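You operate a simulated robot arm through the tools that you are given. There is no shell and no other tool.

You are at the controls of a simulated two-armed robot. One attempt, no reset.

## Task
Hold the grey tray on the top of the blue-legged bench steady with one hand and put the yellow fuse from the top of the blue-legged bench in it with the other.

It is judged by the outcome, as a careful person would: the job done as asked, and still so three seconds after it is handed in. It fails if anything else is knocked over, pushed out of place, dropped, spilled or broken.

## Robot
Two 7-joint arms with two-finger parallel grippers on one trunk, on a base that moves. Base frame: it is fixed to the floor where the robot stands at the start and does not move with it; the origin is under the middle of the robot, x ahead of it, y to its left, z up. Lengths are in m, angles in rad, forces in N, time in s.
The left shoulder is at the start at [0.059, 0.174, 1.234], the right one opposite. With the tool pointing down near the work surface each hand reaches from about 0.24 to 0.68 m from the robot's upright axis, wherever it stands, measured 20 degrees to its own side. Places, roughly: grey tray [3.25, -0.25, 1]; yellow fuse [2.75, -0.25, 0.75]. Payload 3.6 kg a hand.
Tool frame (each hand has its own): the origin (TCP) lies between the finger pads and is the grasp point; the fingertips stand 0.03 m ahead of it; z points along the fingers, y is the line along which they close. The gripper opens to 0.11 m. The fingers are 0.02 m wide and 0.01 m thick; the gripper's body (0.048 by 0.112 m) begins 0.055 m behind the TCP.
Orientation is told as [roll, pitch, yaw] about the base's x, y, z axes, in that order, counted from this pose: with the fingers straight down and closing along the base's y, the tool's x points along the base's -x, its y along +y and its z along -z.

## Interface
- The arms move only by the tool jog_arm. It takes "left_targets", "right_targets" or both (then of equal length, played together; a hand with none holds still); each is a list of rows, each an object (a shift or turn left out is 0, a gripper value left out holds the last) with "dp": the shift along the tool's x, y, z in m, a list of three; "angular": the turn, a rotation vector about the tool's x, y, z in rad, a list of three; "jaw": the closure, from 0 (fully open) to 1 (shut). In form: [{"dp": [x, y, z], "angular": [wx, wy, wz], "jaw": jaw}, ...]. A call has 1 to 20 rows; each row is the pose to reach, as a shift and turn from the pose commanded when the call began, along the tool's axes at that moment. Rows are played at 5 a second. More than 0.05 m and 0.15 rad between two rows, or a gripper value outside its range, and nothing of the call is played. Where a pose cannot be reached the arm comes as near as it can. A force on the tool above 40 N (or 10 N above the force at the start of the call, whichever is more), or a blocked arm, ends the call early, and 0.2 s more pass. Each finger travels about 0.153 m/s and halts on what it meets, pressing with about 35 N; the grip force reading is that of the motor and also rises with nothing between the fingers. The clock runs only during rows and for 0.2 s after the last one: add rows that repeat a pose to give the fingers time. It gives the time, the measured TCP pose, the force on the tool (base axes), the opening and the grip force at its end, in the units of the frame above (readings bear some noise), with the torque about the TCP (base axes, N m) and any sound that the robot's microphone picked up, and new pictures: "show" is both (left out), scene, wrist or none (wrist: the cameras of the hands that moved).
- Cameras (640 x 400 px; columns grow to the right, rows downward): "scene" is now at [0.15, -0.0112, 1.4067]; the picture's right is [-0.11, -0.99, 0.00], its down [-0.58, 0.06, -0.81] and it looks along [0.81, -0.09, -0.58] (base axes); focal length 284 px, centre (320, 200). "left" rides on the left gripper at [0.072, -0.017, -0.103] in its tool frame; the picture's right is [0.23, 0.97, 0.00], its down [-0.76, 0.18, -0.62] and it looks along [-0.61, 0.14, 0.78] (tool axes); focal length 222 px, centre (320, 200). "right" rides on the right gripper at [0.072, 0.017, -0.103] in its tool frame; the picture's right is [-0.23, 0.97, 0.00], its down [-0.76, -0.18, -0.62] and it looks along [-0.61, -0.14, 0.78] (tool axes); focal length 222 px, centre (320, 200). There is no depth. A picture from a camera that has moved, and an enlarged one, comes with that camera's place and axes in the base frame and with its lens.
- raise_lower(by): moves the trunk up (or, below 0, down) by that many m; the arms and the scene camera ride with it, the base frame stays. It gives what a move gives, with no picture.
- steer(legs): drives the robot by 1 to 6 legs, each [ahead, left, turn to the left] in m, m and rad, along the robot's own axes; the way and the turn of a leg run together, so that a leg with both is an arc; at most 1.5 m and 3.142 rad a leg. The arms and the cameras ride along, it lands a little off, and it stops where it bumps. It gives what a move gives, and a new picture of the scene camera.
- turn_head(pan, tilt): turns the head with the scene camera to pan (to the left, within 1.501 rad either way) and tilt (down, from -0.506 to 1.204), counted from straight ahead of the robot (the tilt from the chest, where the trunk bows). It gives what a move gives, and a new picture of the scene camera.
- close_up(camera, box): a new picture of the part [left, top, right, bottom] of that camera's present view, enlarged. No time passes.
- finish_job(): hands the job in; it is judged then, once.

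Places have to be worked out from the pictures, the camera data and where the tool is seen. Open the grippers and draw the arms clear of the work before you hand the job in, unless the task says otherwise.

The tools are called after "Request:" as name(argument=value, ...) on one line, values as JSON. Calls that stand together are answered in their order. jog_arm: Moves the arms, as the interface text tells. Its arguments: {"type":"object","properties":{"left_targets":{"type":"array"},"right_targets":{"type":"array"},"show":{"type":"string","enum":["both","scene","wrist","none"]}},"required":[]} The other tools are called the same way: raise_lower (by) moves the trunk up or down; steer (legs) drives the base; turn_head (pan, tilt) turns the head that bears the scene camera; close_up (camera, box) takes an enlarged picture of a part of a camera's view; finish_job () hands the job in.

At the start:

```text
clock: 0.0
left_tcp_pos: [0.4233, 0.1657, 1.1186]
left_tool_rot: [-0.002, 0.0, 0.003]
left_contact_force: [-0.3, 0.5, 0.1]
left_ft_torque: [0.0, 0.04, -0.02]
left_grip_width: 0.1101
left_finger_force: 0.1
right_tcp_pos: [0.3272, -0.1189, 1.1378]
right_tool_rot: [0.001, 0.003, 0.001]
right_contact_force: [0.4, -0.5, 0.3]
right_ft_torque: [-0.03, 0.01, 0.02]
right_grip_width: 0.1101
right_finger_force: 0.0
trunk travel left (down, up): [-0.35, 0.413]
robot x, y, heading: [-0.0009, -0.0005, 0.001]
head pan, tilt (commanded): [-0.108, 0.621]
```

scene: 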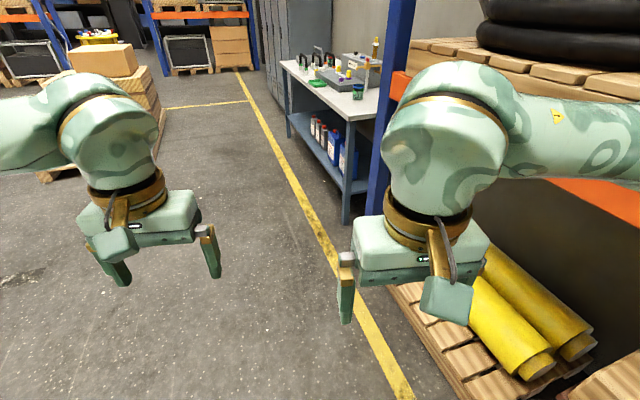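
right: 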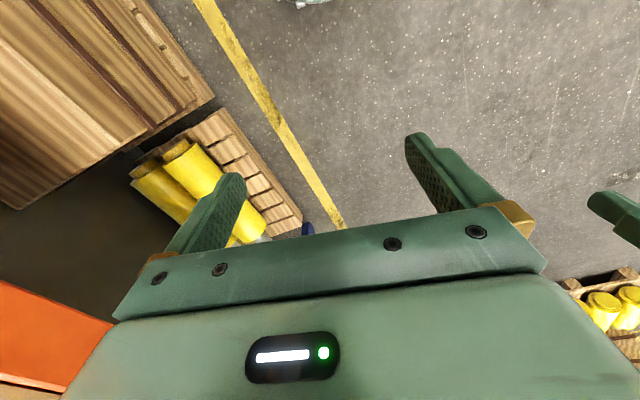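
left: 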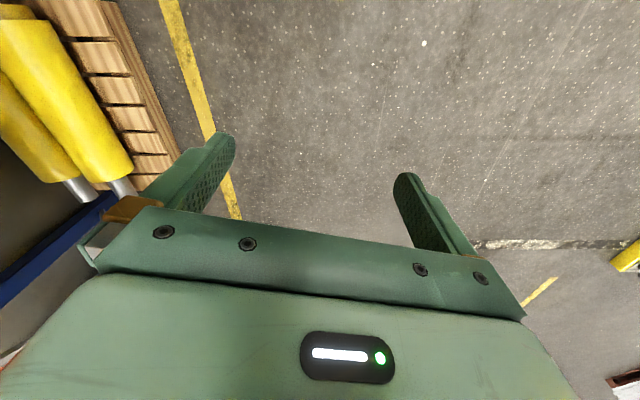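

The bench with blue legs stands ahead and slightly right. I take an enlarged view of its top to find the tray and the fuse.

Request:
close_up(camera="scene", box=[260, 20, 420, 120])

Request:
close_up(camera="scene", box=[220, 20, 440, 240])

```text
4.00 times, centred on (340, 70) of scene
camera zoom: at [0.15, -0.0112, 1.4067], right [-0.11, -0.99, 0.0], down [-0.58, 0.06, -0.81], along [0.81, -0.09, -0.58], focal length 1136 px, centre (240, 720)
```

zoom: 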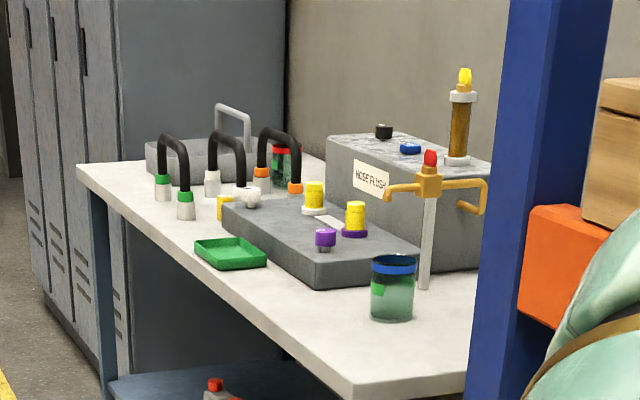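

```text
1.82 times, centred on (330, 130) of scene
camera zoom: at [0.15, -0.0112, 1.4067], right [-0.11, -0.99, 0.0], down [-0.58, 0.06, -0.81], along [0.81, -0.09, -0.58], focal length 516 px, centre (302, 327)
```

zoom: 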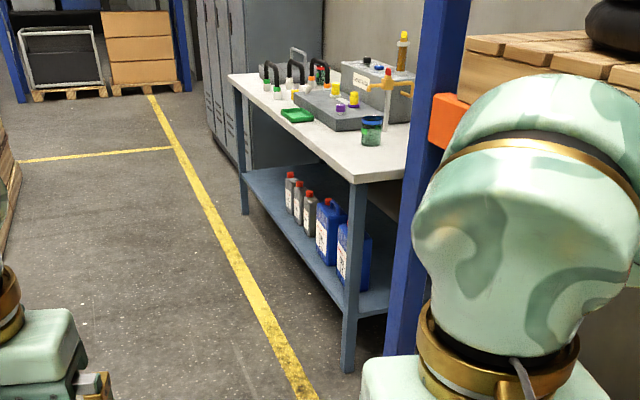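

The tray seems to be the light grey one with a handle at the far end of the bench (about x 3.4, y -0.25), with yellow items in front of it. The bench front edge runs from about (1.7, -0.34) to (3.5, 0.05), so I first go left, then along the aisle, and look again.

Request:
steer(legs=[[0, 0.7, 0], [1.5, 0, 0], [0.9, 0, 0], [0, 0, -1.1]])

```text
clock: 18.1
left_tcp_pos: [2.7344, 0.3185, 1.1195]
left_tool_rot: [-0.001, 0.0, -1.153]
left_contact_force: [0.0, -0.2, -0.9]
left_ft_torque: [0.03, 0.01, -0.01]
left_grip_width: 0.1101
left_finger_force: 0.0
right_tcp_pos: [2.435, 0.2925, 1.1387]
right_tool_rot: [0.0, 0.004, -1.156]
right_contact_force: [0.3, 0.0, 0.1]
right_ft_torque: [-0.01, 0.02, -0.02]
right_grip_width: 0.1101
right_finger_force: 0.0
trunk travel left (down, up): [-0.35, 0.413]
robot x, y, heading: [2.4122, 0.6403, -1.153]
head pan, tilt (commanded): [-0.108, 0.621]
camera scene: at [2.4654, 0.4994, 1.4067], right [-0.95, -0.3, 0.0], down [-0.18, 0.56, -0.81], along [0.24, -0.78, -0.58], focal length 284 px, centre (320, 200)
```

scene: 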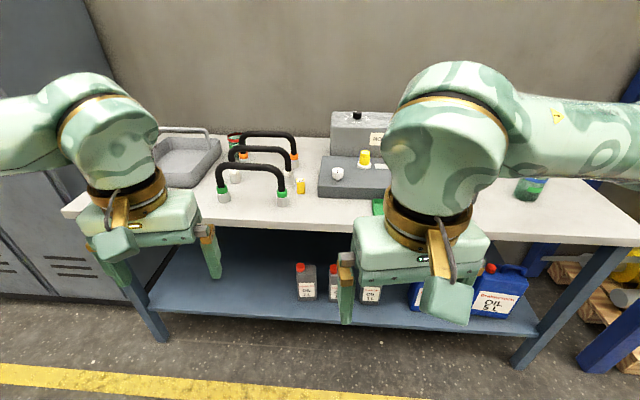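

Now the bench is in front. I enlarge the region with the tray, the handles and the small yellow piece.

Request:
close_up(camera="scene", box=[60, 110, 220, 210])

Request:
close_up(camera="scene", box=[200, 110, 400, 235])

```text
4.00 times, centred on (140, 160) of scene
camera zoom: at [2.4654, 0.4994, 1.4067], right [-0.95, -0.3, 0.0], down [-0.18, 0.56, -0.81], along [0.24, -0.78, -0.58], focal length 1136 px, centre (1040, 360)
```

zoom: 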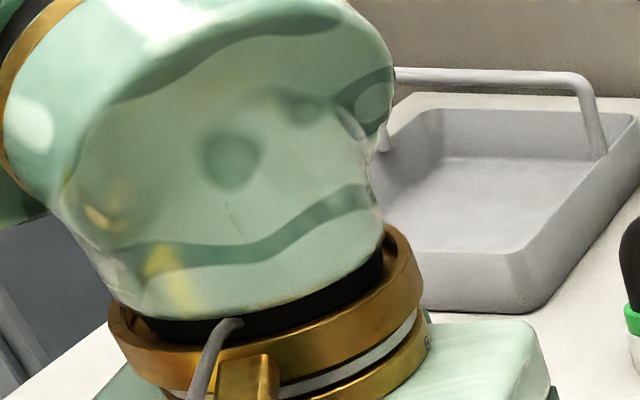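

```text
3.20 times, centred on (300, 172) of scene
camera zoom: at [2.4654, 0.4994, 1.4067], right [-0.95, -0.3, 0.0], down [-0.18, 0.56, -0.81], along [0.24, -0.78, -0.58], focal length 909 px, centre (384, 288)
```

zoom: 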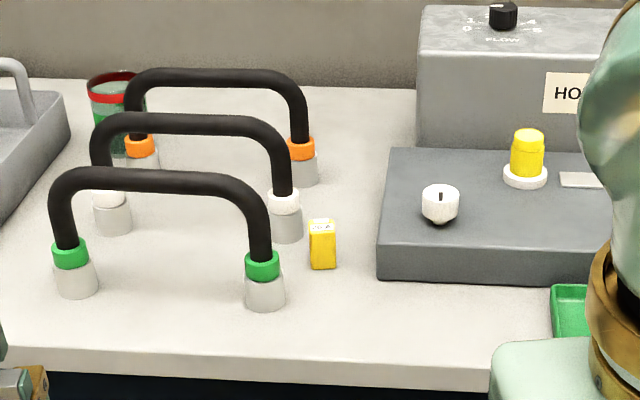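

The small yellow upright block at about (2.77, -0.27) is the fuse, and the tray with a bail handle is to its left, around x 3.2–3.45. I turn square to the bench, move left and partly forward, still keeping clear of the edge.

Request:
steer(legs=[[0, 0, -0.21], [0, 0.36, 0], [0.25, 0, 0]])

Request:
turn_head(pan=0.0, tilt=1.204)

```text
clock: 22.6
left_tcp_pos: [3.0679, 0.0895, 1.1176]
left_tool_rot: [-0.002, 0.001, -1.361]
left_contact_force: [-0.5, -1.3, 0.1]
left_ft_torque: [0.01, -0.01, -0.02]
left_grip_width: 0.1096
left_finger_force: 0.1
right_tcp_pos: [2.77, 0.126, 1.1382]
right_tool_rot: [0.002, 0.002, -1.365]
right_contact_force: [-0.4, -0.6, 0.1]
right_ft_torque: [0.02, -0.02, -0.04]
right_grip_width: 0.1099
right_finger_force: 0.1
trunk travel left (down, up): [-0.35, 0.413]
robot x, y, heading: [2.8152, 0.4724, -1.359]
head pan, tilt (commanded): [-0.108, 0.621]
camera scene: at [2.8432, 0.3228, 1.4066], right [-1.0, -0.1, 0.0], down [-0.06, 0.58, -0.81], along [0.08, -0.81, -0.58], focal length 284 px, centre (320, 200)
```

scene: 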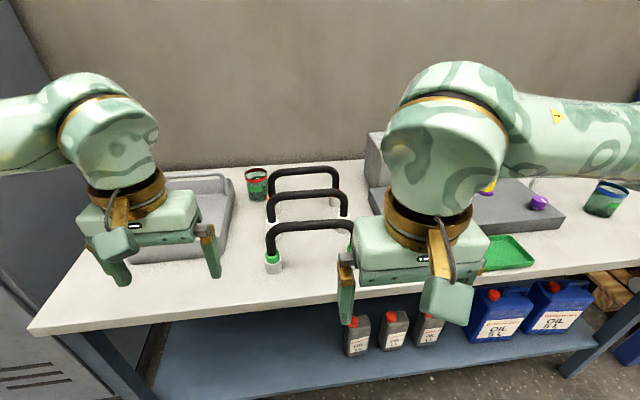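

```text
clock: 23.5
left_tcp_pos: [3.0677, 0.0905, 1.1192]
left_tool_rot: [-0.001, 0.0, -1.361]
left_contact_force: [-0.4, 0.0, -0.3]
left_ft_torque: [-0.02, -0.01, 0.03]
left_grip_width: 0.1101
left_finger_force: 0.0
right_tcp_pos: [2.7712, 0.1265, 1.138]
right_tool_rot: [-0.001, 0.0, -1.366]
right_contact_force: [-0.3, 0.1, -0.1]
right_ft_torque: [0.01, 0.0, -0.01]
right_grip_width: 0.1101
right_finger_force: 0.0
trunk travel left (down, up): [-0.35, 0.413]
robot x, y, heading: [2.8221, 0.4727, -1.359]
head pan, tilt (commanded): [0.0, 1.201]
camera scene: at [2.8459, 0.3563, 1.364], right [-0.98, -0.2, 0.0], down [-0.19, 0.91, -0.36], along [0.07, -0.35, -0.93], focal length 284 px, centre (320, 200)
```

scene: 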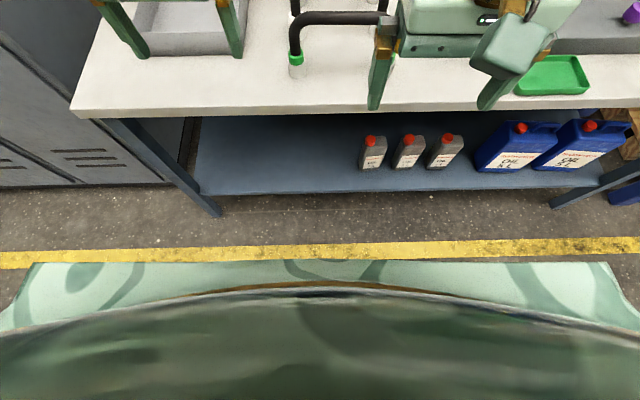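

From here the table corner works out to about (3.455, 0.08) with the top at z ≈ 0.855. I check what the wrist cameras see from the present position.

Request:
close_up(camera="right", box=[0, 0, 640, 400])

Request:
close_up(camera="left", box=[0, 0, 640, 400])

```text
1.00 times, centred on (320, 200) of right (not enlarged: the box is as wide or as high as the picture)
camera zoom: at [2.7725, 0.2018, 1.2416], right [1.0, -0.02, 0.0], down [-0.02, -0.78, 0.62], along [-0.01, -0.62, -0.78], focal length 222 px, centre (320, 200)
```

zoom: 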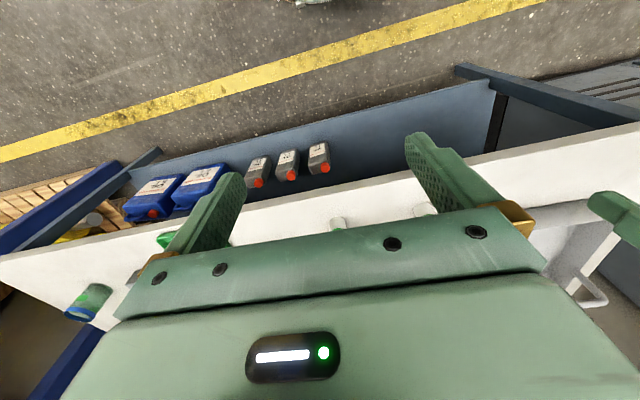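

```text
1.00 times, centred on (320, 200) of left (not enlarged: the box is as wide or as high as the picture)
camera zoom: at [3.0359, 0.157, 1.2217], right [0.91, 0.42, 0.0], down [0.33, -0.71, 0.62], along [0.26, -0.56, -0.78], focal length 222 px, centre (320, 200)
```

zoom: 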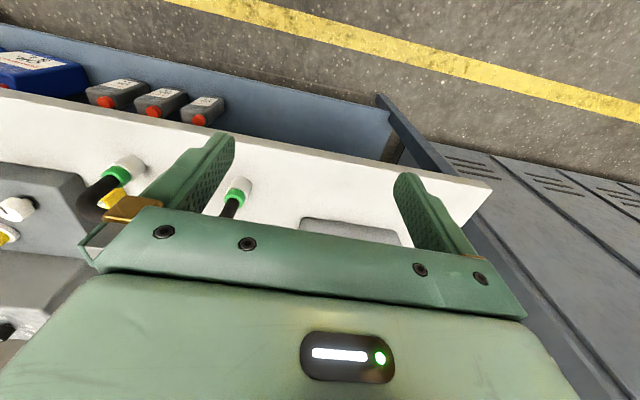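

The right arm hides the fuse, but the earlier view puts it at about (2.778, -0.262), top near z 0.905. The base front stays within 0.32 m of its axis, so I close in 0.19 m with a small turn to be square to the bench.

Request:
steer(legs=[[0, 0, 0.02], [0.18, 0, 0]])

Request:
turn_head(pan=0.0, tilt=0.9)

```text
clock: 25.4
left_tcp_pos: [3.1191, -0.0816, 1.1181]
left_tool_rot: [-0.002, 0.002, -1.335]
left_contact_force: [0.0, 0.0, -0.2]
left_ft_torque: [0.0, -0.01, -0.02]
left_grip_width: 0.11
left_finger_force: 0.1
right_tcp_pos: [2.8212, -0.0527, 1.1376]
right_tool_rot: [0.001, 0.0, -1.336]
right_contact_force: [0.3, -0.6, 0.2]
right_ft_torque: [0.03, -0.02, -0.01]
right_grip_width: 0.11
right_finger_force: 0.0
trunk travel left (down, up): [-0.35, 0.413]
robot x, y, heading: [2.8623, 0.2926, -1.332]
head pan, tilt (commanded): [0.0, 1.201]
camera scene: at [2.8906, 0.1786, 1.3638], right [-0.97, -0.23, 0.0], down [-0.21, 0.91, -0.36], along [0.08, -0.35, -0.93], focal length 284 px, centre (320, 200)
```

scene: 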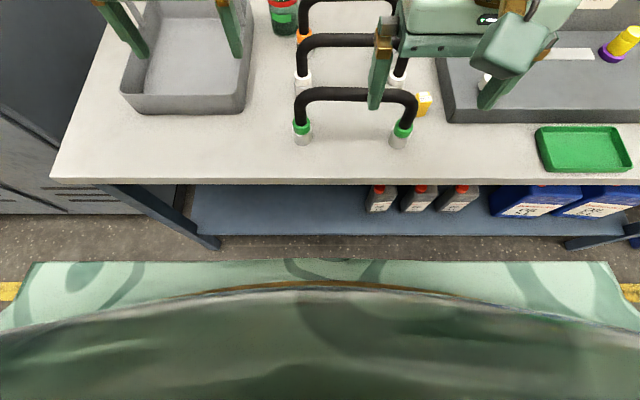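

```text
clock: 26.2
left_tcp_pos: [3.119, -0.0791, 1.118]
left_tool_rot: [-0.001, 0.002, -1.336]
left_contact_force: [0.5, -0.5, 0.2]
left_ft_torque: [0.02, -0.03, 0.04]
left_grip_width: 0.1101
left_finger_force: 0.0
right_tcp_pos: [2.821, -0.0521, 1.1393]
right_tool_rot: [0.0, -0.002, -1.336]
right_contact_force: [0.4, -0.3, -0.1]
right_ft_torque: [-0.01, 0.0, 0.01]
right_grip_width: 0.1099
right_finger_force: 0.2
trunk travel left (down, up): [-0.35, 0.413]
robot x, y, heading: [2.8624, 0.2957, -1.34]
head pan, tilt (commanded): [0.0, 0.901]
camera scene: at [2.8946, 0.1613, 1.3838], right [-0.97, -0.23, 0.0], down [-0.18, 0.76, -0.62], along [0.14, -0.6, -0.78], focal length 284 px, centre (320, 200)
```

scene: 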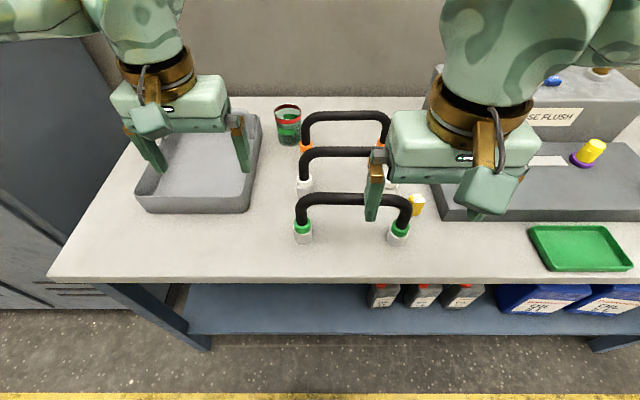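

The view is now square to the bench. I enlarge the fuse and the tray.

Request:
close_up(camera="scene", box=[360, 150, 520, 250])

Request:
close_up(camera="scene", box=[110, 90, 310, 215])

```text
4.00 times, centred on (440, 200) of scene
camera zoom: at [2.8946, 0.1613, 1.3838], right [-0.97, -0.23, 0.0], down [-0.18, 0.76, -0.62], along [0.14, -0.6, -0.78], focal length 1136 px, centre (-160, 200)
```

zoom: 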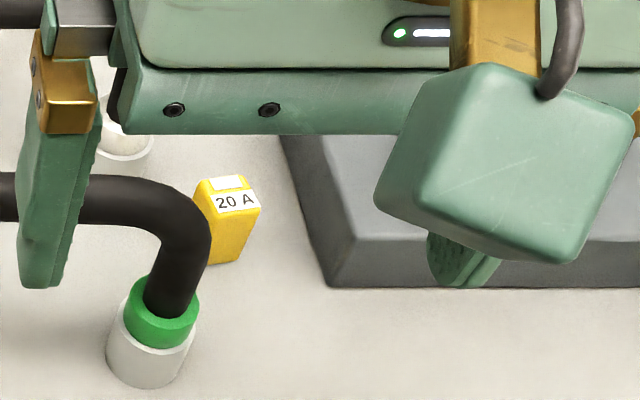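

```text
3.20 times, centred on (210, 152) of scene
camera zoom: at [2.8946, 0.1613, 1.3838], right [-0.97, -0.23, 0.0], down [-0.18, 0.76, -0.62], along [0.14, -0.6, -0.78], focal length 909 px, centre (672, 352)
```

zoom: 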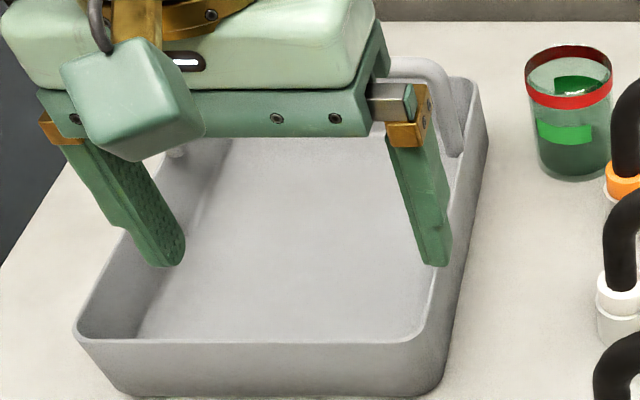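

The label "20 A" confirms the yellow block as the fuse; I put its base centre at about (2.771, -0.262). I bring the right hand over it at a safe height (above the black handles, whose tops are near z 1.0) and look with the wrist camera.

Request:
jog_arm(right_targets=[{"dp": [-0.04, -0.02, 0.0]}, {"dp": [-0.08, -0.04, 0.01]}, {"dp": [-0.12, -0.06, 0.02]}, {"dp": [-0.16, -0.08, 0.035]}, {"dp": [-0.193, -0.0975, 0.05]}, {"dp": [-0.193, -0.0975, 0.06]}, {"dp": [-0.193, -0.0975, 0.06]}], show="both")

```text
clock: 27.8
left_tcp_pos: [3.1194, -0.0801, 1.1185]
left_tool_rot: [-0.003, 0.0, -1.335]
left_contact_force: [0.0, 1.3, 0.0]
left_ft_torque: [-0.01, -0.04, 0.02]
left_grip_width: 0.1101
left_finger_force: 0.1
right_tcp_pos: [2.7693, -0.2624, 1.0791]
right_tool_rot: [-0.001, 0.001, -1.336]
right_contact_force: [-0.2, 0.0, -0.1]
right_ft_torque: [0.0, 0.0, 0.0]
right_grip_width: 0.11
right_finger_force: 0.0
trunk travel left (down, up): [-0.35, 0.413]
robot x, y, heading: [2.8598, 0.2938, -1.34]
head pan, tilt (commanded): [0.0, 0.901]
camera scene: at [2.8946, 0.1607, 1.3838], right [-0.97, -0.23, 0.0], down [-0.18, 0.76, -0.62], along [0.14, -0.6, -0.78], focal length 284 px, centre (320, 200)
camera right: at [2.7702, -0.1877, 1.1815], right [1.0, 0.0, 0.0], down [0.0, -0.78, 0.62], along [0.0, -0.62, -0.78], focal length 222 px, centre (320, 200)
```

scene: 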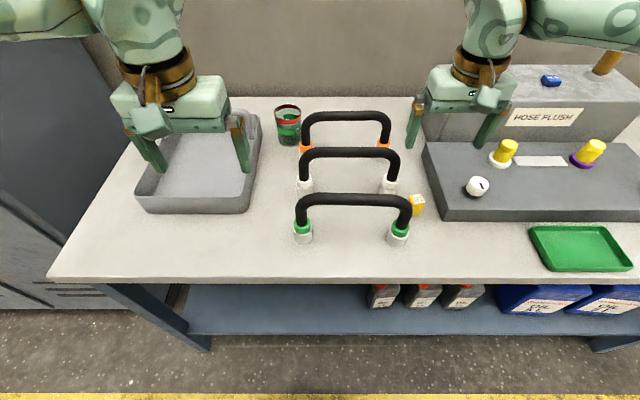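
right: 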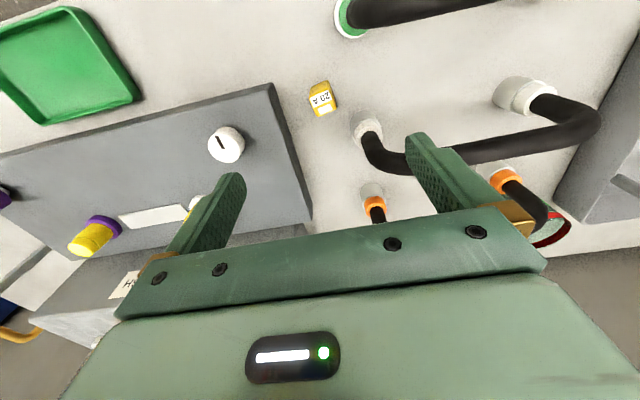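

The wrist camera puts the fuse at about (2.773, -0.262), right under the hand. I enlarge it to read its yaw.

Request:
close_up(camera="right", box=[272, 60, 400, 140])

Request:
close_up(camera="scene", box=[360, 160, 480, 235])

```text
5.00 times, centred on (336, 100) of right
camera zoom: at [2.7702, -0.1877, 1.1815], right [1.0, 0.0, 0.0], down [0.0, -0.78, 0.62], along [0.0, -0.62, -0.78], focal length 1111 px, centre (240, 700)
```

zoom: 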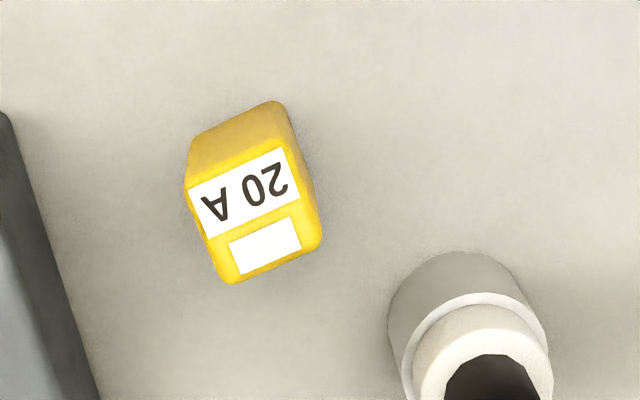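

```text
5.33 times, centred on (420, 198) of scene
camera zoom: at [2.8946, 0.1607, 1.3838], right [-0.97, -0.23, 0.0], down [-0.18, 0.76, -0.62], along [0.14, -0.6, -0.78], focal length 1515 px, centre (-213, 213)
```

zoom: 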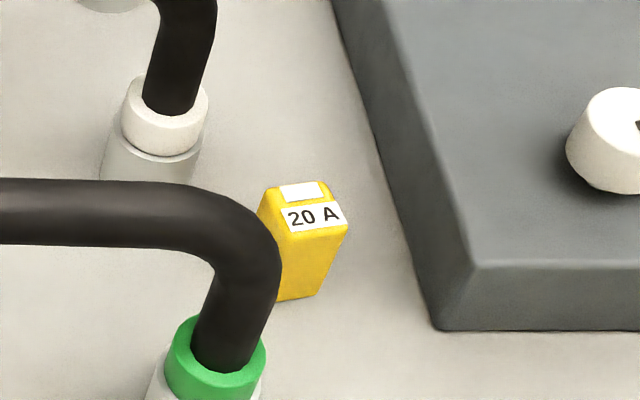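

Fuse top centre is about (2.774, -0.262), about 25 mm square and turned ~22°, so I turn the hand 0.145 rad to line up, half close the jaws, and descend partway to just above it. The jaws must stay narrow because the panel edge is only ~5 cm away.

Request:
jog_arm(right_targets=[{"dp": [-0.001, 0.0045, 0.0], "angular": [0, 0, -0.07], "jaw": 0.25}, {"dp": [-0.001, 0.0045, 0.0], "angular": [0, 0, -0.145], "jaw": 0.48}, {"dp": [-0.001, 0.0045, 0.03], "angular": [0, 0, -0.145], "jaw": 0.48}, {"dp": [-0.001, 0.0045, 0.06], "angular": [0, 0, -0.145], "jaw": 0.48}, {"dp": [-0.001, 0.0045, 0.09], "angular": [0, 0, -0.145], "jaw": 0.48}, {"dp": [-0.001, 0.0045, 0.115], "angular": [0, 0, -0.145], "jaw": 0.48}, {"dp": [-0.001, 0.0045, 0.128], "angular": [0, 0, -0.145], "jaw": 0.48}, {"dp": [-0.001, 0.0045, 0.128], "angular": [0, 0, -0.145], "jaw": 0.48}], show="both")

```text
clock: 29.6
left_tcp_pos: [3.1202, -0.0777, 1.1183]
left_tool_rot: [-0.002, -0.002, -1.335]
left_contact_force: [-0.2, -0.2, 0.2]
left_ft_torque: [0.02, 0.01, 0.02]
left_grip_width: 0.11
left_finger_force: 0.0
right_tcp_pos: [2.7758, -0.2608, 0.9506]
right_tool_rot: [0.0, 0.0, -1.191]
right_contact_force: [0.3, -0.1, -0.2]
right_ft_torque: [0.02, 0.02, -0.02]
right_grip_width: 0.0572
right_finger_force: 0.0
trunk travel left (down, up): [-0.35, 0.413]
robot x, y, heading: [2.8582, 0.2934, -1.341]
head pan, tilt (commanded): [0.0, 0.901]
camera scene: at [2.8948, 0.1609, 1.3838], right [-0.97, -0.23, 0.0], down [-0.18, 0.76, -0.62], along [0.14, -0.6, -0.78], focal length 284 px, centre (320, 200)
camera right: at [2.765, -0.1869, 1.0536], right [0.99, 0.15, 0.0], down [0.12, -0.77, 0.62], along [0.09, -0.62, -0.78], focal length 222 px, centre (320, 200)
```

scene: 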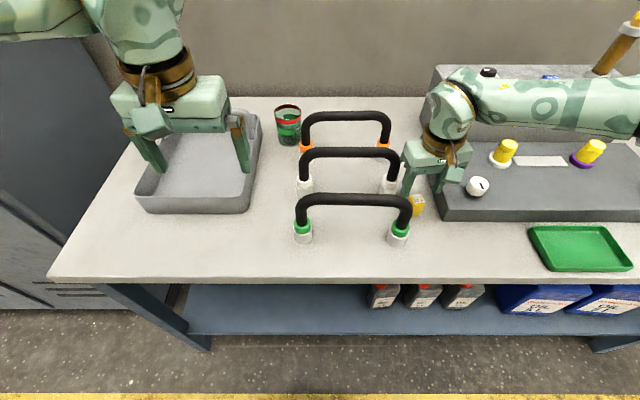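
right: 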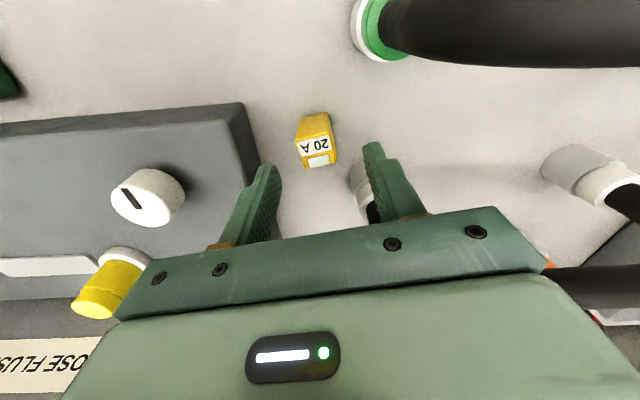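

The hand is just above the fuse, but the forearm reaches out to the right over the panel. Before going down I pan the head to check its clearance to the box and the tube.

Request:
turn_head(pan=-0.6, tilt=0.7)

Request:
close_up(camera="right", box=[240, 80, 440, 205])

```text
clock: 30.6
left_tcp_pos: [3.1192, -0.0798, 1.1168]
left_tool_rot: [-0.002, -0.001, -1.334]
left_contact_force: [-0.1, -0.3, 0.0]
left_ft_torque: [-0.01, 0.0, 0.0]
left_grip_width: 0.1101
left_finger_force: 0.2
right_tcp_pos: [2.7761, -0.2613, 0.9502]
right_tool_rot: [0.001, -0.001, -1.192]
right_contact_force: [0.9, 0.1, -0.4]
right_ft_torque: [-0.02, 0.0, 0.01]
right_grip_width: 0.0572
right_finger_force: 0.2
trunk travel left (down, up): [-0.35, 0.413]
robot x, y, heading: [2.8603, 0.2923, -1.341]
head pan, tilt (commanded): [-0.6, 0.7]
camera scene: at [2.8469, 0.155, 1.3999], right [-0.93, 0.36, 0.0], down [0.23, 0.6, -0.76], along [-0.27, -0.71, -0.64], focal length 284 px, centre (320, 200)
```

scene: 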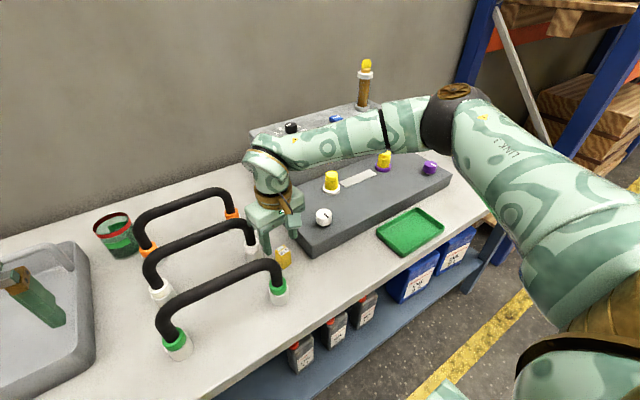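

```text
3.20 times, centred on (340, 142) of right
camera zoom: at [2.765, -0.187, 1.0539], right [0.99, 0.15, 0.0], down [0.12, -0.77, 0.62], along [0.09, -0.62, -0.78], focal length 711 px, centre (256, 384)
```

zoom: 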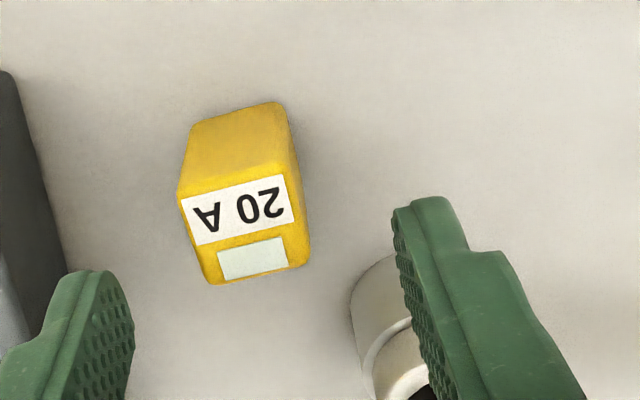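

The forearm stays around z 1.1–1.2, well above the panel knobs (< 1.0), so descending is safe. The fuse centre is (2.774, -0.260), aligned with the jaws; I go down 53 mm around it.

Request:
jog_arm(right_targets=[{"dp": [0.001, -0.001, 0.018]}, {"dp": [0.001, -0.001, 0.036]}, {"dp": [0.001, -0.001, 0.048]}, {"dp": [0.001, -0.001, 0.053]}, {"dp": [0.001, -0.001, 0.053]}], show="both")

```text
clock: 31.8
left_tcp_pos: [3.1192, -0.0802, 1.1176]
left_tool_rot: [-0.002, -0.001, -1.335]
left_contact_force: [0.8, 0.5, -0.3]
left_ft_torque: [0.01, -0.01, 0.02]
left_grip_width: 0.11
left_finger_force: 0.0
right_tcp_pos: [2.7747, -0.2611, 0.8972]
right_tool_rot: [0.0, 0.001, -1.191]
right_contact_force: [0.2, -0.1, -0.2]
right_ft_torque: [0.0, -0.05, 0.02]
right_grip_width: 0.0571
right_finger_force: 0.1
trunk travel left (down, up): [-0.35, 0.413]
robot x, y, heading: [2.8579, 0.2965, -1.339]
head pan, tilt (commanded): [-0.6, 0.7]
camera scene: at [2.8468, 0.1551, 1.4], right [-0.93, 0.36, 0.0], down [0.23, 0.6, -0.76], along [-0.28, -0.71, -0.64], focal length 284 px, centre (320, 200)
camera right: at [2.7634, -0.1866, 0.9994], right [0.99, 0.15, 0.0], down [0.12, -0.77, 0.62], along [0.09, -0.62, -0.78], focal length 222 px, centre (320, 200)
```

scene: 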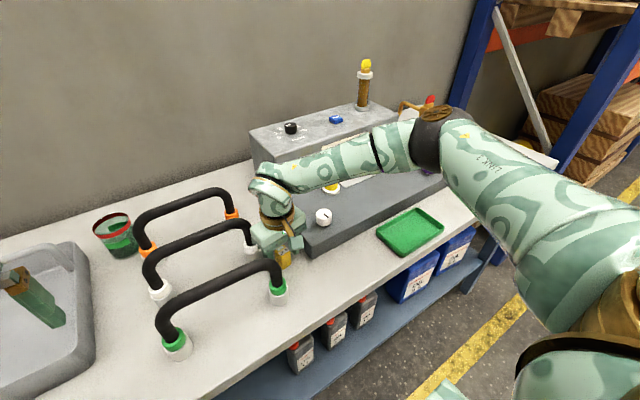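
right: 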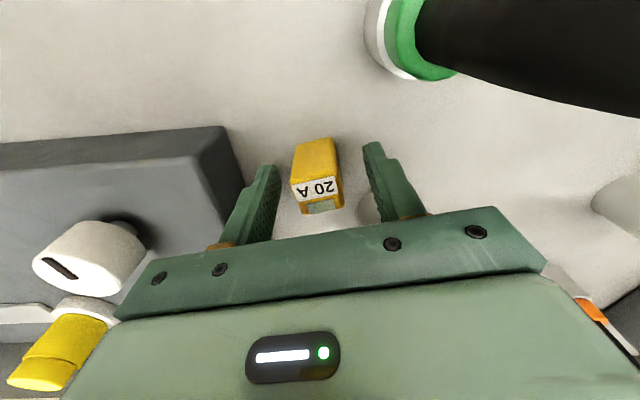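

The fuse sits centred between the fingers with no contact force. I close the jaws on it.

Request:
jog_arm(right_targets=[{"jaw": 0.7}, {"jaw": 0.85}, {"jaw": 0.95}, {"jaw": 0.95}, {"jaw": 0.95}], show="wrist")

```text
clock: 33.0
left_tcp_pos: [3.1193, -0.0811, 1.1178]
left_tool_rot: [-0.002, -0.001, -1.337]
left_contact_force: [-0.9, -0.2, 0.5]
left_ft_torque: [-0.02, 0.02, 0.0]
left_grip_width: 0.11
left_finger_force: 0.1
right_tcp_pos: [2.7732, -0.2603, 0.8965]
right_tool_rot: [0.0, 0.002, -1.192]
right_contact_force: [-0.1, 0.5, 0.0]
right_ft_torque: [-0.01, 0.0, 0.01]
right_grip_width: 0.0268
right_finger_force: 35.0
trunk travel left (down, up): [-0.35, 0.413]
robot x, y, heading: [2.8614, 0.2932, -1.338]
head pan, tilt (commanded): [-0.6, 0.7]
camera right: at [2.7635, -0.1866, 0.9996], right [0.99, 0.15, 0.0], down [0.12, -0.77, 0.62], along [0.09, -0.62, -0.78], focal length 222 px, centre (320, 200)
```

right: 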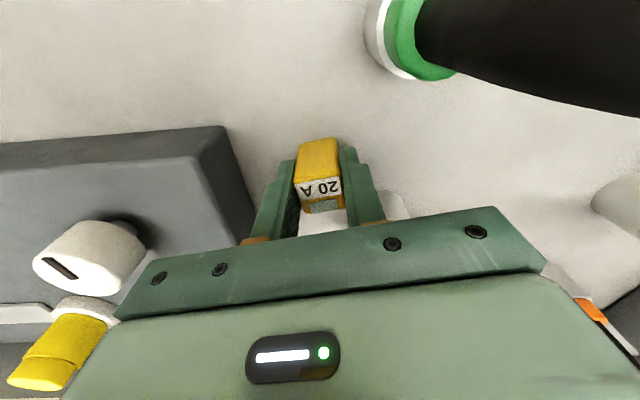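

The jaws hold the fuse (width 0.027 m, 35 N). I lift it straight up to about z 1.15, clear of the black handles.

Request:
jog_arm(right_targets=[{"dp": [0, 0, -0.02]}, {"dp": [0, 0, -0.05]}, {"dp": [0, 0, -0.09]}, {"dp": [0, 0, -0.13]}, {"dp": [0, 0, -0.17]}, {"dp": [0, 0, -0.21]}, {"dp": [0, 0, -0.25]}, {"dp": [0, 0, -0.25]}], show="wrist")

Request:
turn_head(pan=0.4, tilt=0.9)

```text
clock: 34.8
left_tcp_pos: [3.119, -0.0814, 1.1183]
left_tool_rot: [0.0, 0.001, -1.335]
left_contact_force: [-0.4, 1.1, 0.5]
left_ft_torque: [0.03, 0.02, 0.02]
left_grip_width: 0.1101
left_finger_force: 0.1
right_tcp_pos: [2.7705, -0.2625, 1.1352]
right_tool_rot: [0.002, -0.001, -1.196]
right_contact_force: [-0.1, -0.9, 0.1]
right_ft_torque: [-0.02, 0.0, -0.01]
right_grip_width: 0.0272
right_finger_force: 35.2
right hand out of reach, approached as far as the arm can: row 7, 8
trunk travel left (down, up): [-0.35, 0.413]
robot x, y, heading: [2.8614, 0.2949, -1.335]
head pan, tilt (commanded): [-0.6, 0.7]
camera right: at [2.7608, -0.1874, 1.2383], right [0.99, 0.15, 0.0], down [0.11, -0.77, 0.62], along [0.09, -0.62, -0.78], focal length 222 px, centre (320, 200)
```

right: 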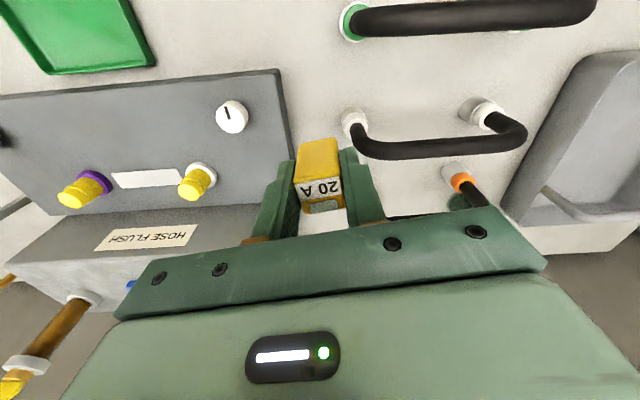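

```text
clock: 36.1
left_tcp_pos: [3.1198, -0.0792, 1.1186]
left_tool_rot: [-0.002, 0.002, -1.335]
left_contact_force: [-0.4, 0.4, -1.0]
left_ft_torque: [0.02, -0.02, -0.02]
left_grip_width: 0.1101
left_finger_force: 0.0
right_tcp_pos: [2.772, -0.2608, 1.1355]
right_tool_rot: [0.0, 0.0, -1.192]
right_contact_force: [-1.3, 0.3, -0.7]
right_ft_torque: [0.02, 0.03, 0.0]
right_grip_width: 0.0271
right_finger_force: 34.3
trunk travel left (down, up): [-0.35, 0.413]
robot x, y, heading: [2.86, 0.296, -1.334]
head pan, tilt (commanded): [0.4, 0.901]
camera scene: at [2.9219, 0.1733, 1.3838], right [-0.81, -0.59, 0.0], down [-0.46, 0.63, -0.62], along [0.37, -0.5, -0.78], focal length 284 px, centre (320, 200)
```

scene: 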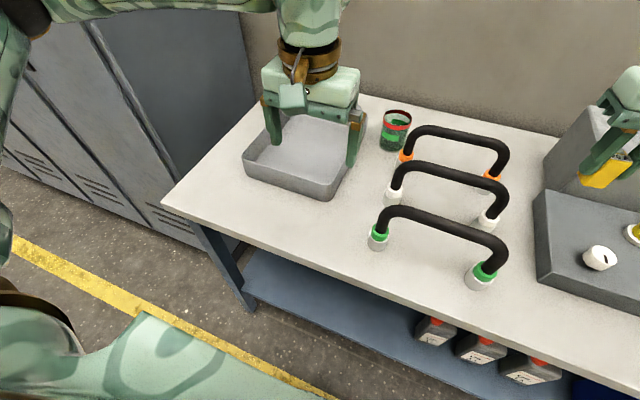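

The fuse is held at z 1.135, well above everything. The tray works out to ~0.23 × 0.28 m, with near wall from (3.14, -0.17) to (3.36, -0.12), rim z ≈ 0.92 and a bail handle across its middle; I shift the base left 0.25 m and 0.03 m ahead so both hands reach it.

Request:
steer(legs=[[0, 0.25, 0], [0.03, 0, 0]])

Request:
turn_head(pan=0.2, tilt=0.95)

```text
clock: 38.3
left_tcp_pos: [3.3729, -0.0508, 1.1177]
left_tool_rot: [-0.002, 0.0, -1.337]
left_contact_force: [-0.4, -1.1, 0.0]
left_ft_torque: [0.03, 0.02, 0.01]
left_grip_width: 0.1097
left_finger_force: 0.1
right_tcp_pos: [3.0251, -0.231, 1.1362]
right_tool_rot: [0.0, 0.001, -1.194]
right_contact_force: [0.1, -0.4, -0.5]
right_ft_torque: [0.01, 0.01, 0.03]
right_grip_width: 0.027
right_finger_force: 35.3
trunk travel left (down, up): [-0.35, 0.413]
robot x, y, heading: [3.1143, 0.3246, -1.338]
head pan, tilt (commanded): [0.4, 0.901]
camera scene: at [3.1745, 0.2028, 1.3838], right [-0.81, -0.59, 0.0], down [-0.46, 0.63, -0.62], along [0.37, -0.5, -0.78], focal length 284 px, centre (320, 200)
```

scene: 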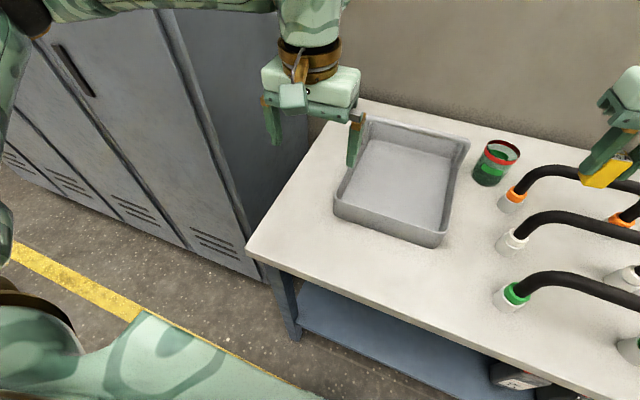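

```text
clock: 39.0
left_tcp_pos: [3.3719, -0.0485, 1.1181]
left_tool_rot: [0.0, 0.0, -1.335]
left_contact_force: [-1.2, 0.1, -0.4]
left_ft_torque: [-0.04, -0.02, 0.0]
left_grip_width: 0.11
left_finger_force: 0.0
right_tcp_pos: [3.0245, -0.2303, 1.1349]
right_tool_rot: [0.0, 0.0, -1.194]
right_contact_force: [-0.7, -0.3, -0.2]
right_ft_torque: [-0.01, -0.03, 0.02]
right_grip_width: 0.0274
right_finger_force: 35.2
trunk travel left (down, up): [-0.35, 0.413]
robot x, y, heading: [3.1163, 0.3199, -1.344]
head pan, tilt (commanded): [0.201, 0.949]
camera scene: at [3.1604, 0.1986, 1.3802], right [-0.91, -0.42, 0.0], down [-0.34, 0.74, -0.58], along [0.24, -0.53, -0.81], focal length 284 px, centre (320, 200)
```

scene: 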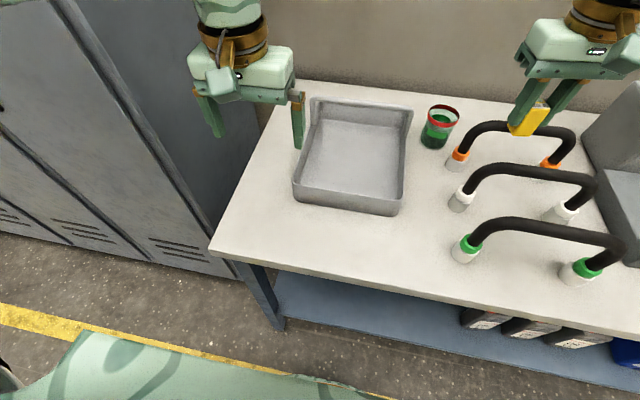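

Now the tray is in clear view. I enlarge it to see the handle and rim exactly.

Request:
close_up(camera="scene", box=[270, 80, 462, 200])

Request:
close_up(camera="scene", box=[270, 110, 430, 210])

Request:
close_up(camera="scene", box=[480, 40, 608, 120])

```text
3.33 times, centred on (366, 140) of scene
camera zoom: at [3.1604, 0.1986, 1.3802], right [-0.91, -0.42, 0.0], down [-0.34, 0.74, -0.58], along [0.24, -0.53, -0.81], focal length 947 px, centre (167, 400)
```

zoom: 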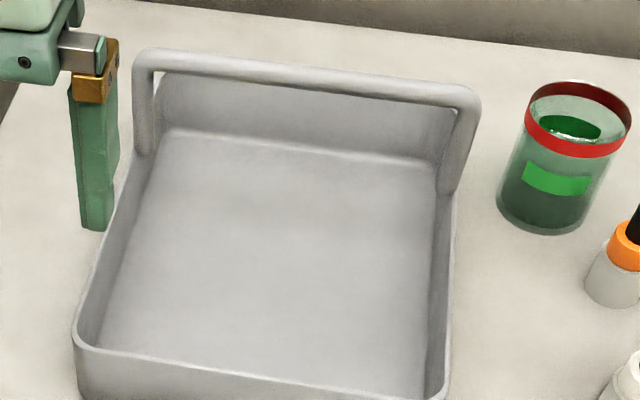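

```text
4.00 times, centred on (350, 160) of scene
camera zoom: at [3.1604, 0.1986, 1.3802], right [-0.91, -0.42, 0.0], down [-0.34, 0.74, -0.58], along [0.24, -0.53, -0.81], focal length 1136 px, centre (200, 360)
```

zoom: 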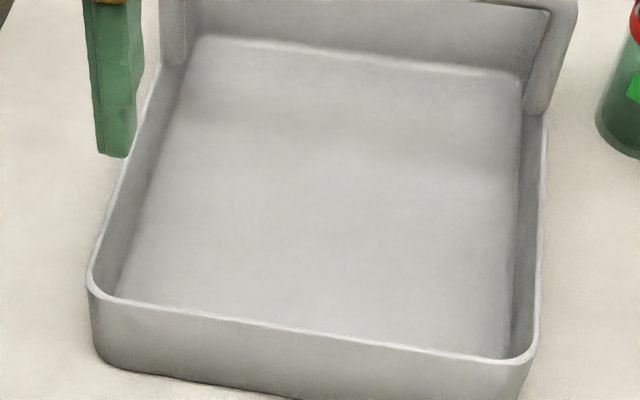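

```text
5.00 times, centred on (544, 80) of scene
camera zoom: at [3.1604, 0.1986, 1.3802], right [-0.91, -0.42, 0.0], down [-0.34, 0.74, -0.58], along [0.24, -0.53, -0.81], focal length 1420 px, centre (-800, 800)
```

zoom: 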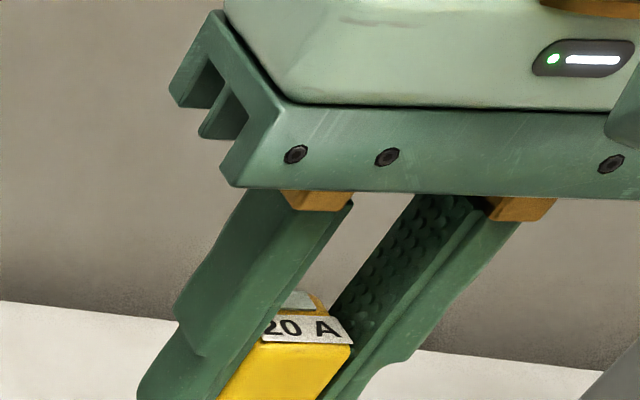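

The tray is about 0.23 × 0.30 m with thin upright walls (rim z ≈ 0.92) and the handle bar about 0.19 m back at z ≈ 1.0. I'll hold the left wall near the front, at about (3.383, -0.186), which leaves the inside free; I move the left hand above that point and look.

Request:
jog_arm(left_targets=[{"dp": [-0.035, -0.006, 0.0], "jaw": 0.2}, {"dp": [-0.07, -0.012, 0.01], "jaw": 0.4}, {"dp": [-0.105, -0.018, 0.03], "jaw": 0.5}, {"dp": [-0.136, -0.0217, 0.055], "jaw": 0.5}, {"dp": [-0.136, -0.0217, 0.09], "jaw": 0.5}, {"dp": [-0.136, -0.0217, 0.12], "jaw": 0.5}, {"dp": [-0.136, -0.0217, 0.12], "jaw": 0.5}], show="both")

```text
clock: 40.6
left_tcp_pos: [3.383, -0.1886, 0.9986]
left_tool_rot: [-0.002, -0.002, -1.336]
left_contact_force: [0.9, -0.7, 0.2]
left_ft_torque: [-0.05, -0.03, 0.0]
left_grip_width: 0.055
left_finger_force: 0.0
right_tcp_pos: [3.0246, -0.2311, 1.135]
right_tool_rot: [0.001, -0.001, -1.194]
right_contact_force: [0.2, -0.1, -0.9]
right_ft_torque: [0.02, -0.01, -0.05]
right_grip_width: 0.0272
right_finger_force: 35.1
trunk travel left (down, up): [-0.35, 0.413]
robot x, y, heading: [3.1121, 0.3208, -1.347]
head pan, tilt (commanded): [0.201, 0.949]
camera scene: at [3.1604, 0.1987, 1.3802], right [-0.91, -0.42, 0.0], down [-0.34, 0.74, -0.58], along [0.24, -0.53, -0.81], focal length 284 px, centre (320, 200)
camera left: at [3.3489, -0.1224, 1.1017], right [0.89, 0.45, 0.0], down [0.35, -0.7, 0.62], along [0.28, -0.56, -0.78], focal length 222 px, centre (320, 200)
```

scene: 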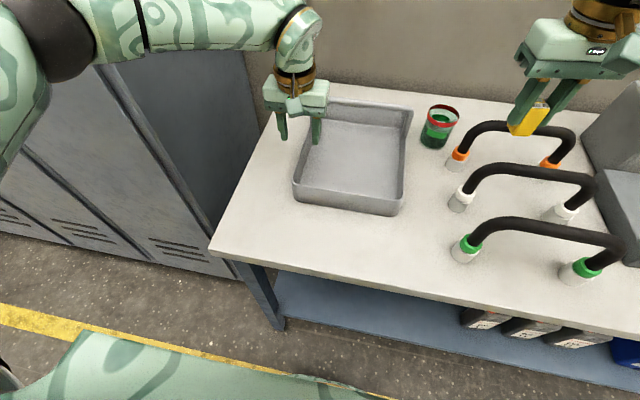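
left: 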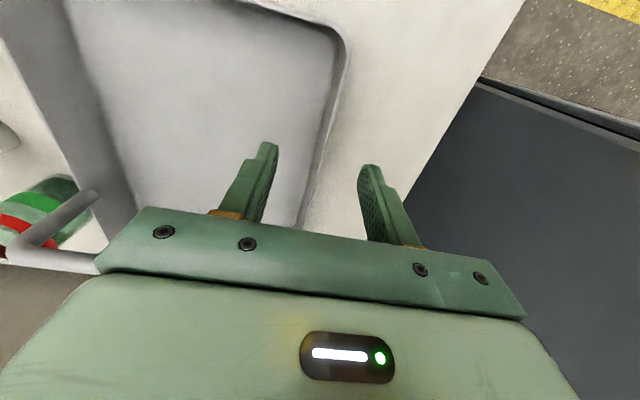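

The left wall passes between the left fingers. I enlarge the wrist view to centre on the wall and pan the head left to check the elbow's gap to the lockers.

Request:
close_up(camera="left", box=[220, 60, 428, 190])

Request:
turn_head(pan=0.9, tilt=0.7)

```text
3.08 times, centred on (324, 125) of left
camera zoom: at [3.3489, -0.1224, 1.1017], right [0.89, 0.45, 0.0], down [0.35, -0.7, 0.62], along [0.28, -0.56, -0.78], focal length 684 px, centre (308, 431)
```

zoom: 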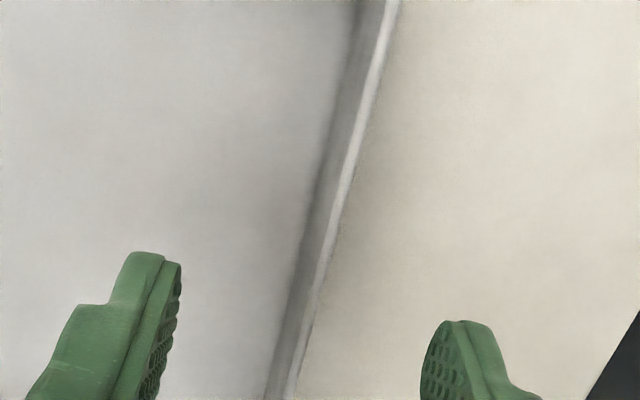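

```text
clock: 41.7
left_tcp_pos: [3.3833, -0.1891, 0.9986]
left_tool_rot: [-0.002, 0.001, -1.334]
left_contact_force: [-0.5, -0.7, -0.4]
left_ft_torque: [0.0, -0.01, 0.0]
left_grip_width: 0.0549
left_finger_force: 0.0
right_tcp_pos: [3.0244, -0.2302, 1.1361]
right_tool_rot: [-0.002, -0.001, -1.196]
right_contact_force: [-0.6, 0.4, -0.4]
right_ft_torque: [0.02, -0.01, -0.01]
right_grip_width: 0.0273
right_finger_force: 35.0
trunk travel left (down, up): [-0.35, 0.413]
robot x, y, heading: [3.1124, 0.3248, -1.336]
head pan, tilt (commanded): [0.901, 0.7]
camera scene: at [3.2068, 0.2281, 1.3999], right [-0.42, -0.91, 0.0], down [-0.58, 0.27, -0.76], along [0.69, -0.32, -0.64], focal length 284 px, centre (320, 200)
```

scene: 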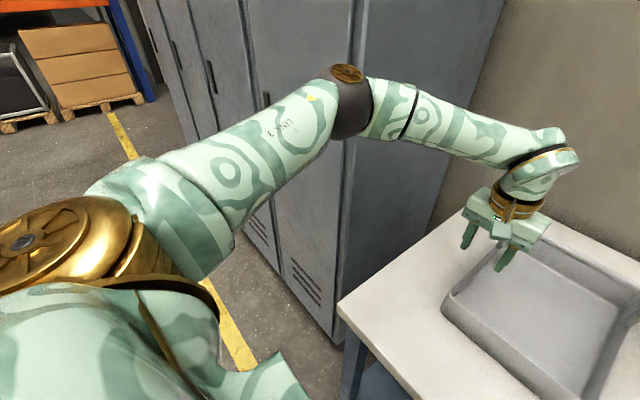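

The elbow works out at (3.51, 0.04), about 0.17 m from the locker corner at (3.71, -0.09), so there is room. The wall lies 4 mm to the left of the jaw centre; I correct that and descend to z 0.915 over it.

Request:
jog_arm(left_targets=[{"dp": [0, 0.004, 0.02]}, {"dp": [0, 0.004, 0.045]}, {"dp": [0, 0.004, 0.065]}, {"dp": [0, 0.004, 0.08]}, {"dp": [0, 0.004, 0.083]}, {"dp": [0, 0.004, 0.083]}], show="both")

Request:
turn_head(pan=0.2, tilt=0.95)

Request:
close_up(camera="left", box=[220, 60, 428, 190])

```text
clock: 43.1
left_tcp_pos: [3.3865, -0.1865, 0.9153]
left_tool_rot: [-0.002, 0.001, -1.334]
left_contact_force: [-0.1, -0.2, -1.2]
left_ft_torque: [0.01, 0.0, 0.01]
left_grip_width: 0.0551
left_finger_force: 0.0
right_tcp_pos: [3.0239, -0.2311, 1.1352]
right_tool_rot: [0.0, 0.0, -1.193]
right_contact_force: [0.2, -0.9, -0.7]
right_ft_torque: [0.01, 0.02, -0.03]
right_grip_width: 0.0269
right_finger_force: 34.5
trunk travel left (down, up): [-0.35, 0.413]
robot x, y, heading: [3.1138, 0.3258, -1.344]
head pan, tilt (commanded): [0.901, 0.7]
camera scene: at [3.2068, 0.2281, 1.4], right [-0.42, -0.91, 0.0], down [-0.58, 0.27, -0.76], along [0.69, -0.32, -0.64], focal length 284 px, centre (320, 200)
camera left: at [3.3526, -0.1212, 1.0183], right [0.89, 0.45, 0.0], down [0.35, -0.7, 0.62], along [0.28, -0.56, -0.78], focal length 222 px, centre (320, 200)
```

scene: 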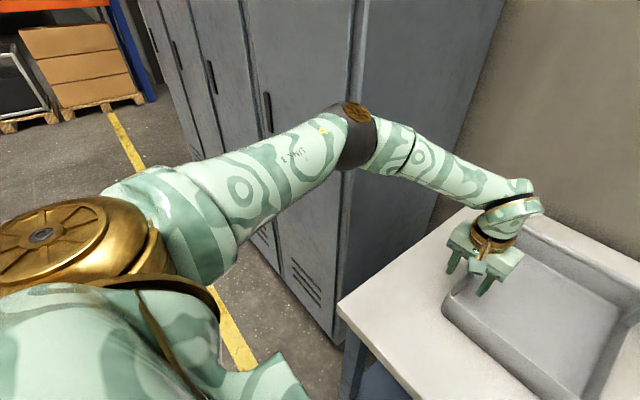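
left: 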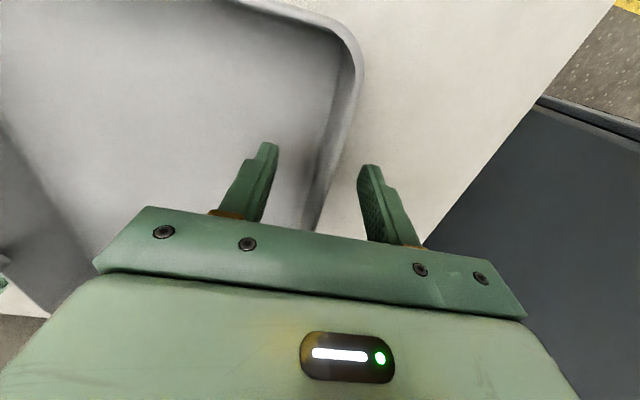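

```text
clock: 44.2
left_tcp_pos: [3.3871, -0.1872, 0.9149]
left_tool_rot: [-0.004, 0.0, -1.335]
left_contact_force: [-0.3, 0.8, -0.3]
left_ft_torque: [-0.03, -0.01, -0.01]
left_grip_width: 0.0551
left_finger_force: 0.0
right_tcp_pos: [3.0234, -0.2307, 1.1347]
right_tool_rot: [0.0, -0.001, -1.194]
right_contact_force: [0.4, 0.5, -0.4]
right_ft_torque: [0.01, -0.01, 0.02]
right_grip_width: 0.0272
right_finger_force: 34.9
trunk travel left (down, up): [-0.35, 0.413]
robot x, y, heading: [3.1146, 0.3229, -1.338]
head pan, tilt (commanded): [0.201, 0.949]
camera scene: at [3.1605, 0.1982, 1.3802], right [-0.91, -0.42, 0.0], down [-0.34, 0.74, -0.58], along [0.24, -0.53, -0.81], focal length 284 px, centre (320, 200)
```

scene: 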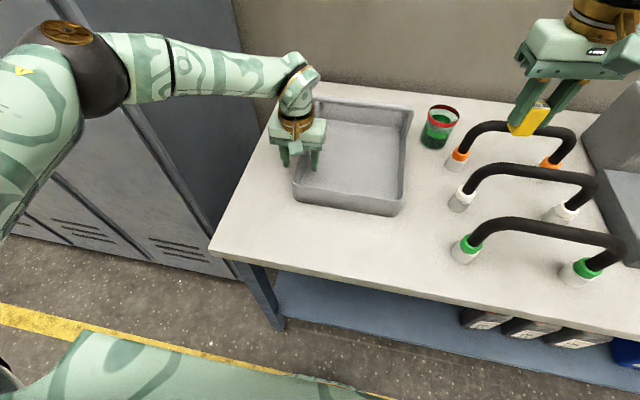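

```text
3.08 times, centred on (324, 125) of left
camera zoom: at [3.3527, -0.1212, 1.0184], right [0.89, 0.45, 0.0], down [0.35, -0.7, 0.62], along [0.28, -0.56, -0.78], focal length 684 px, centre (308, 431)
```

zoom: 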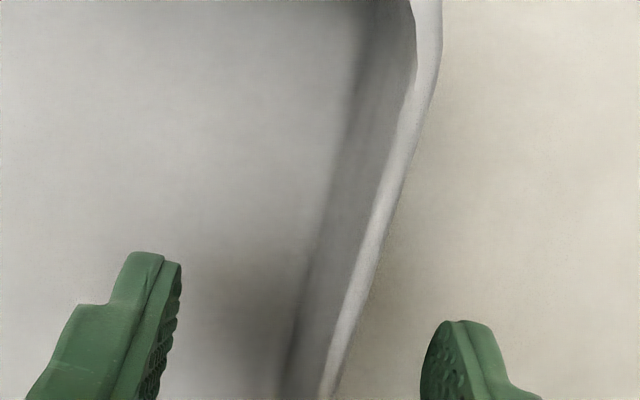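

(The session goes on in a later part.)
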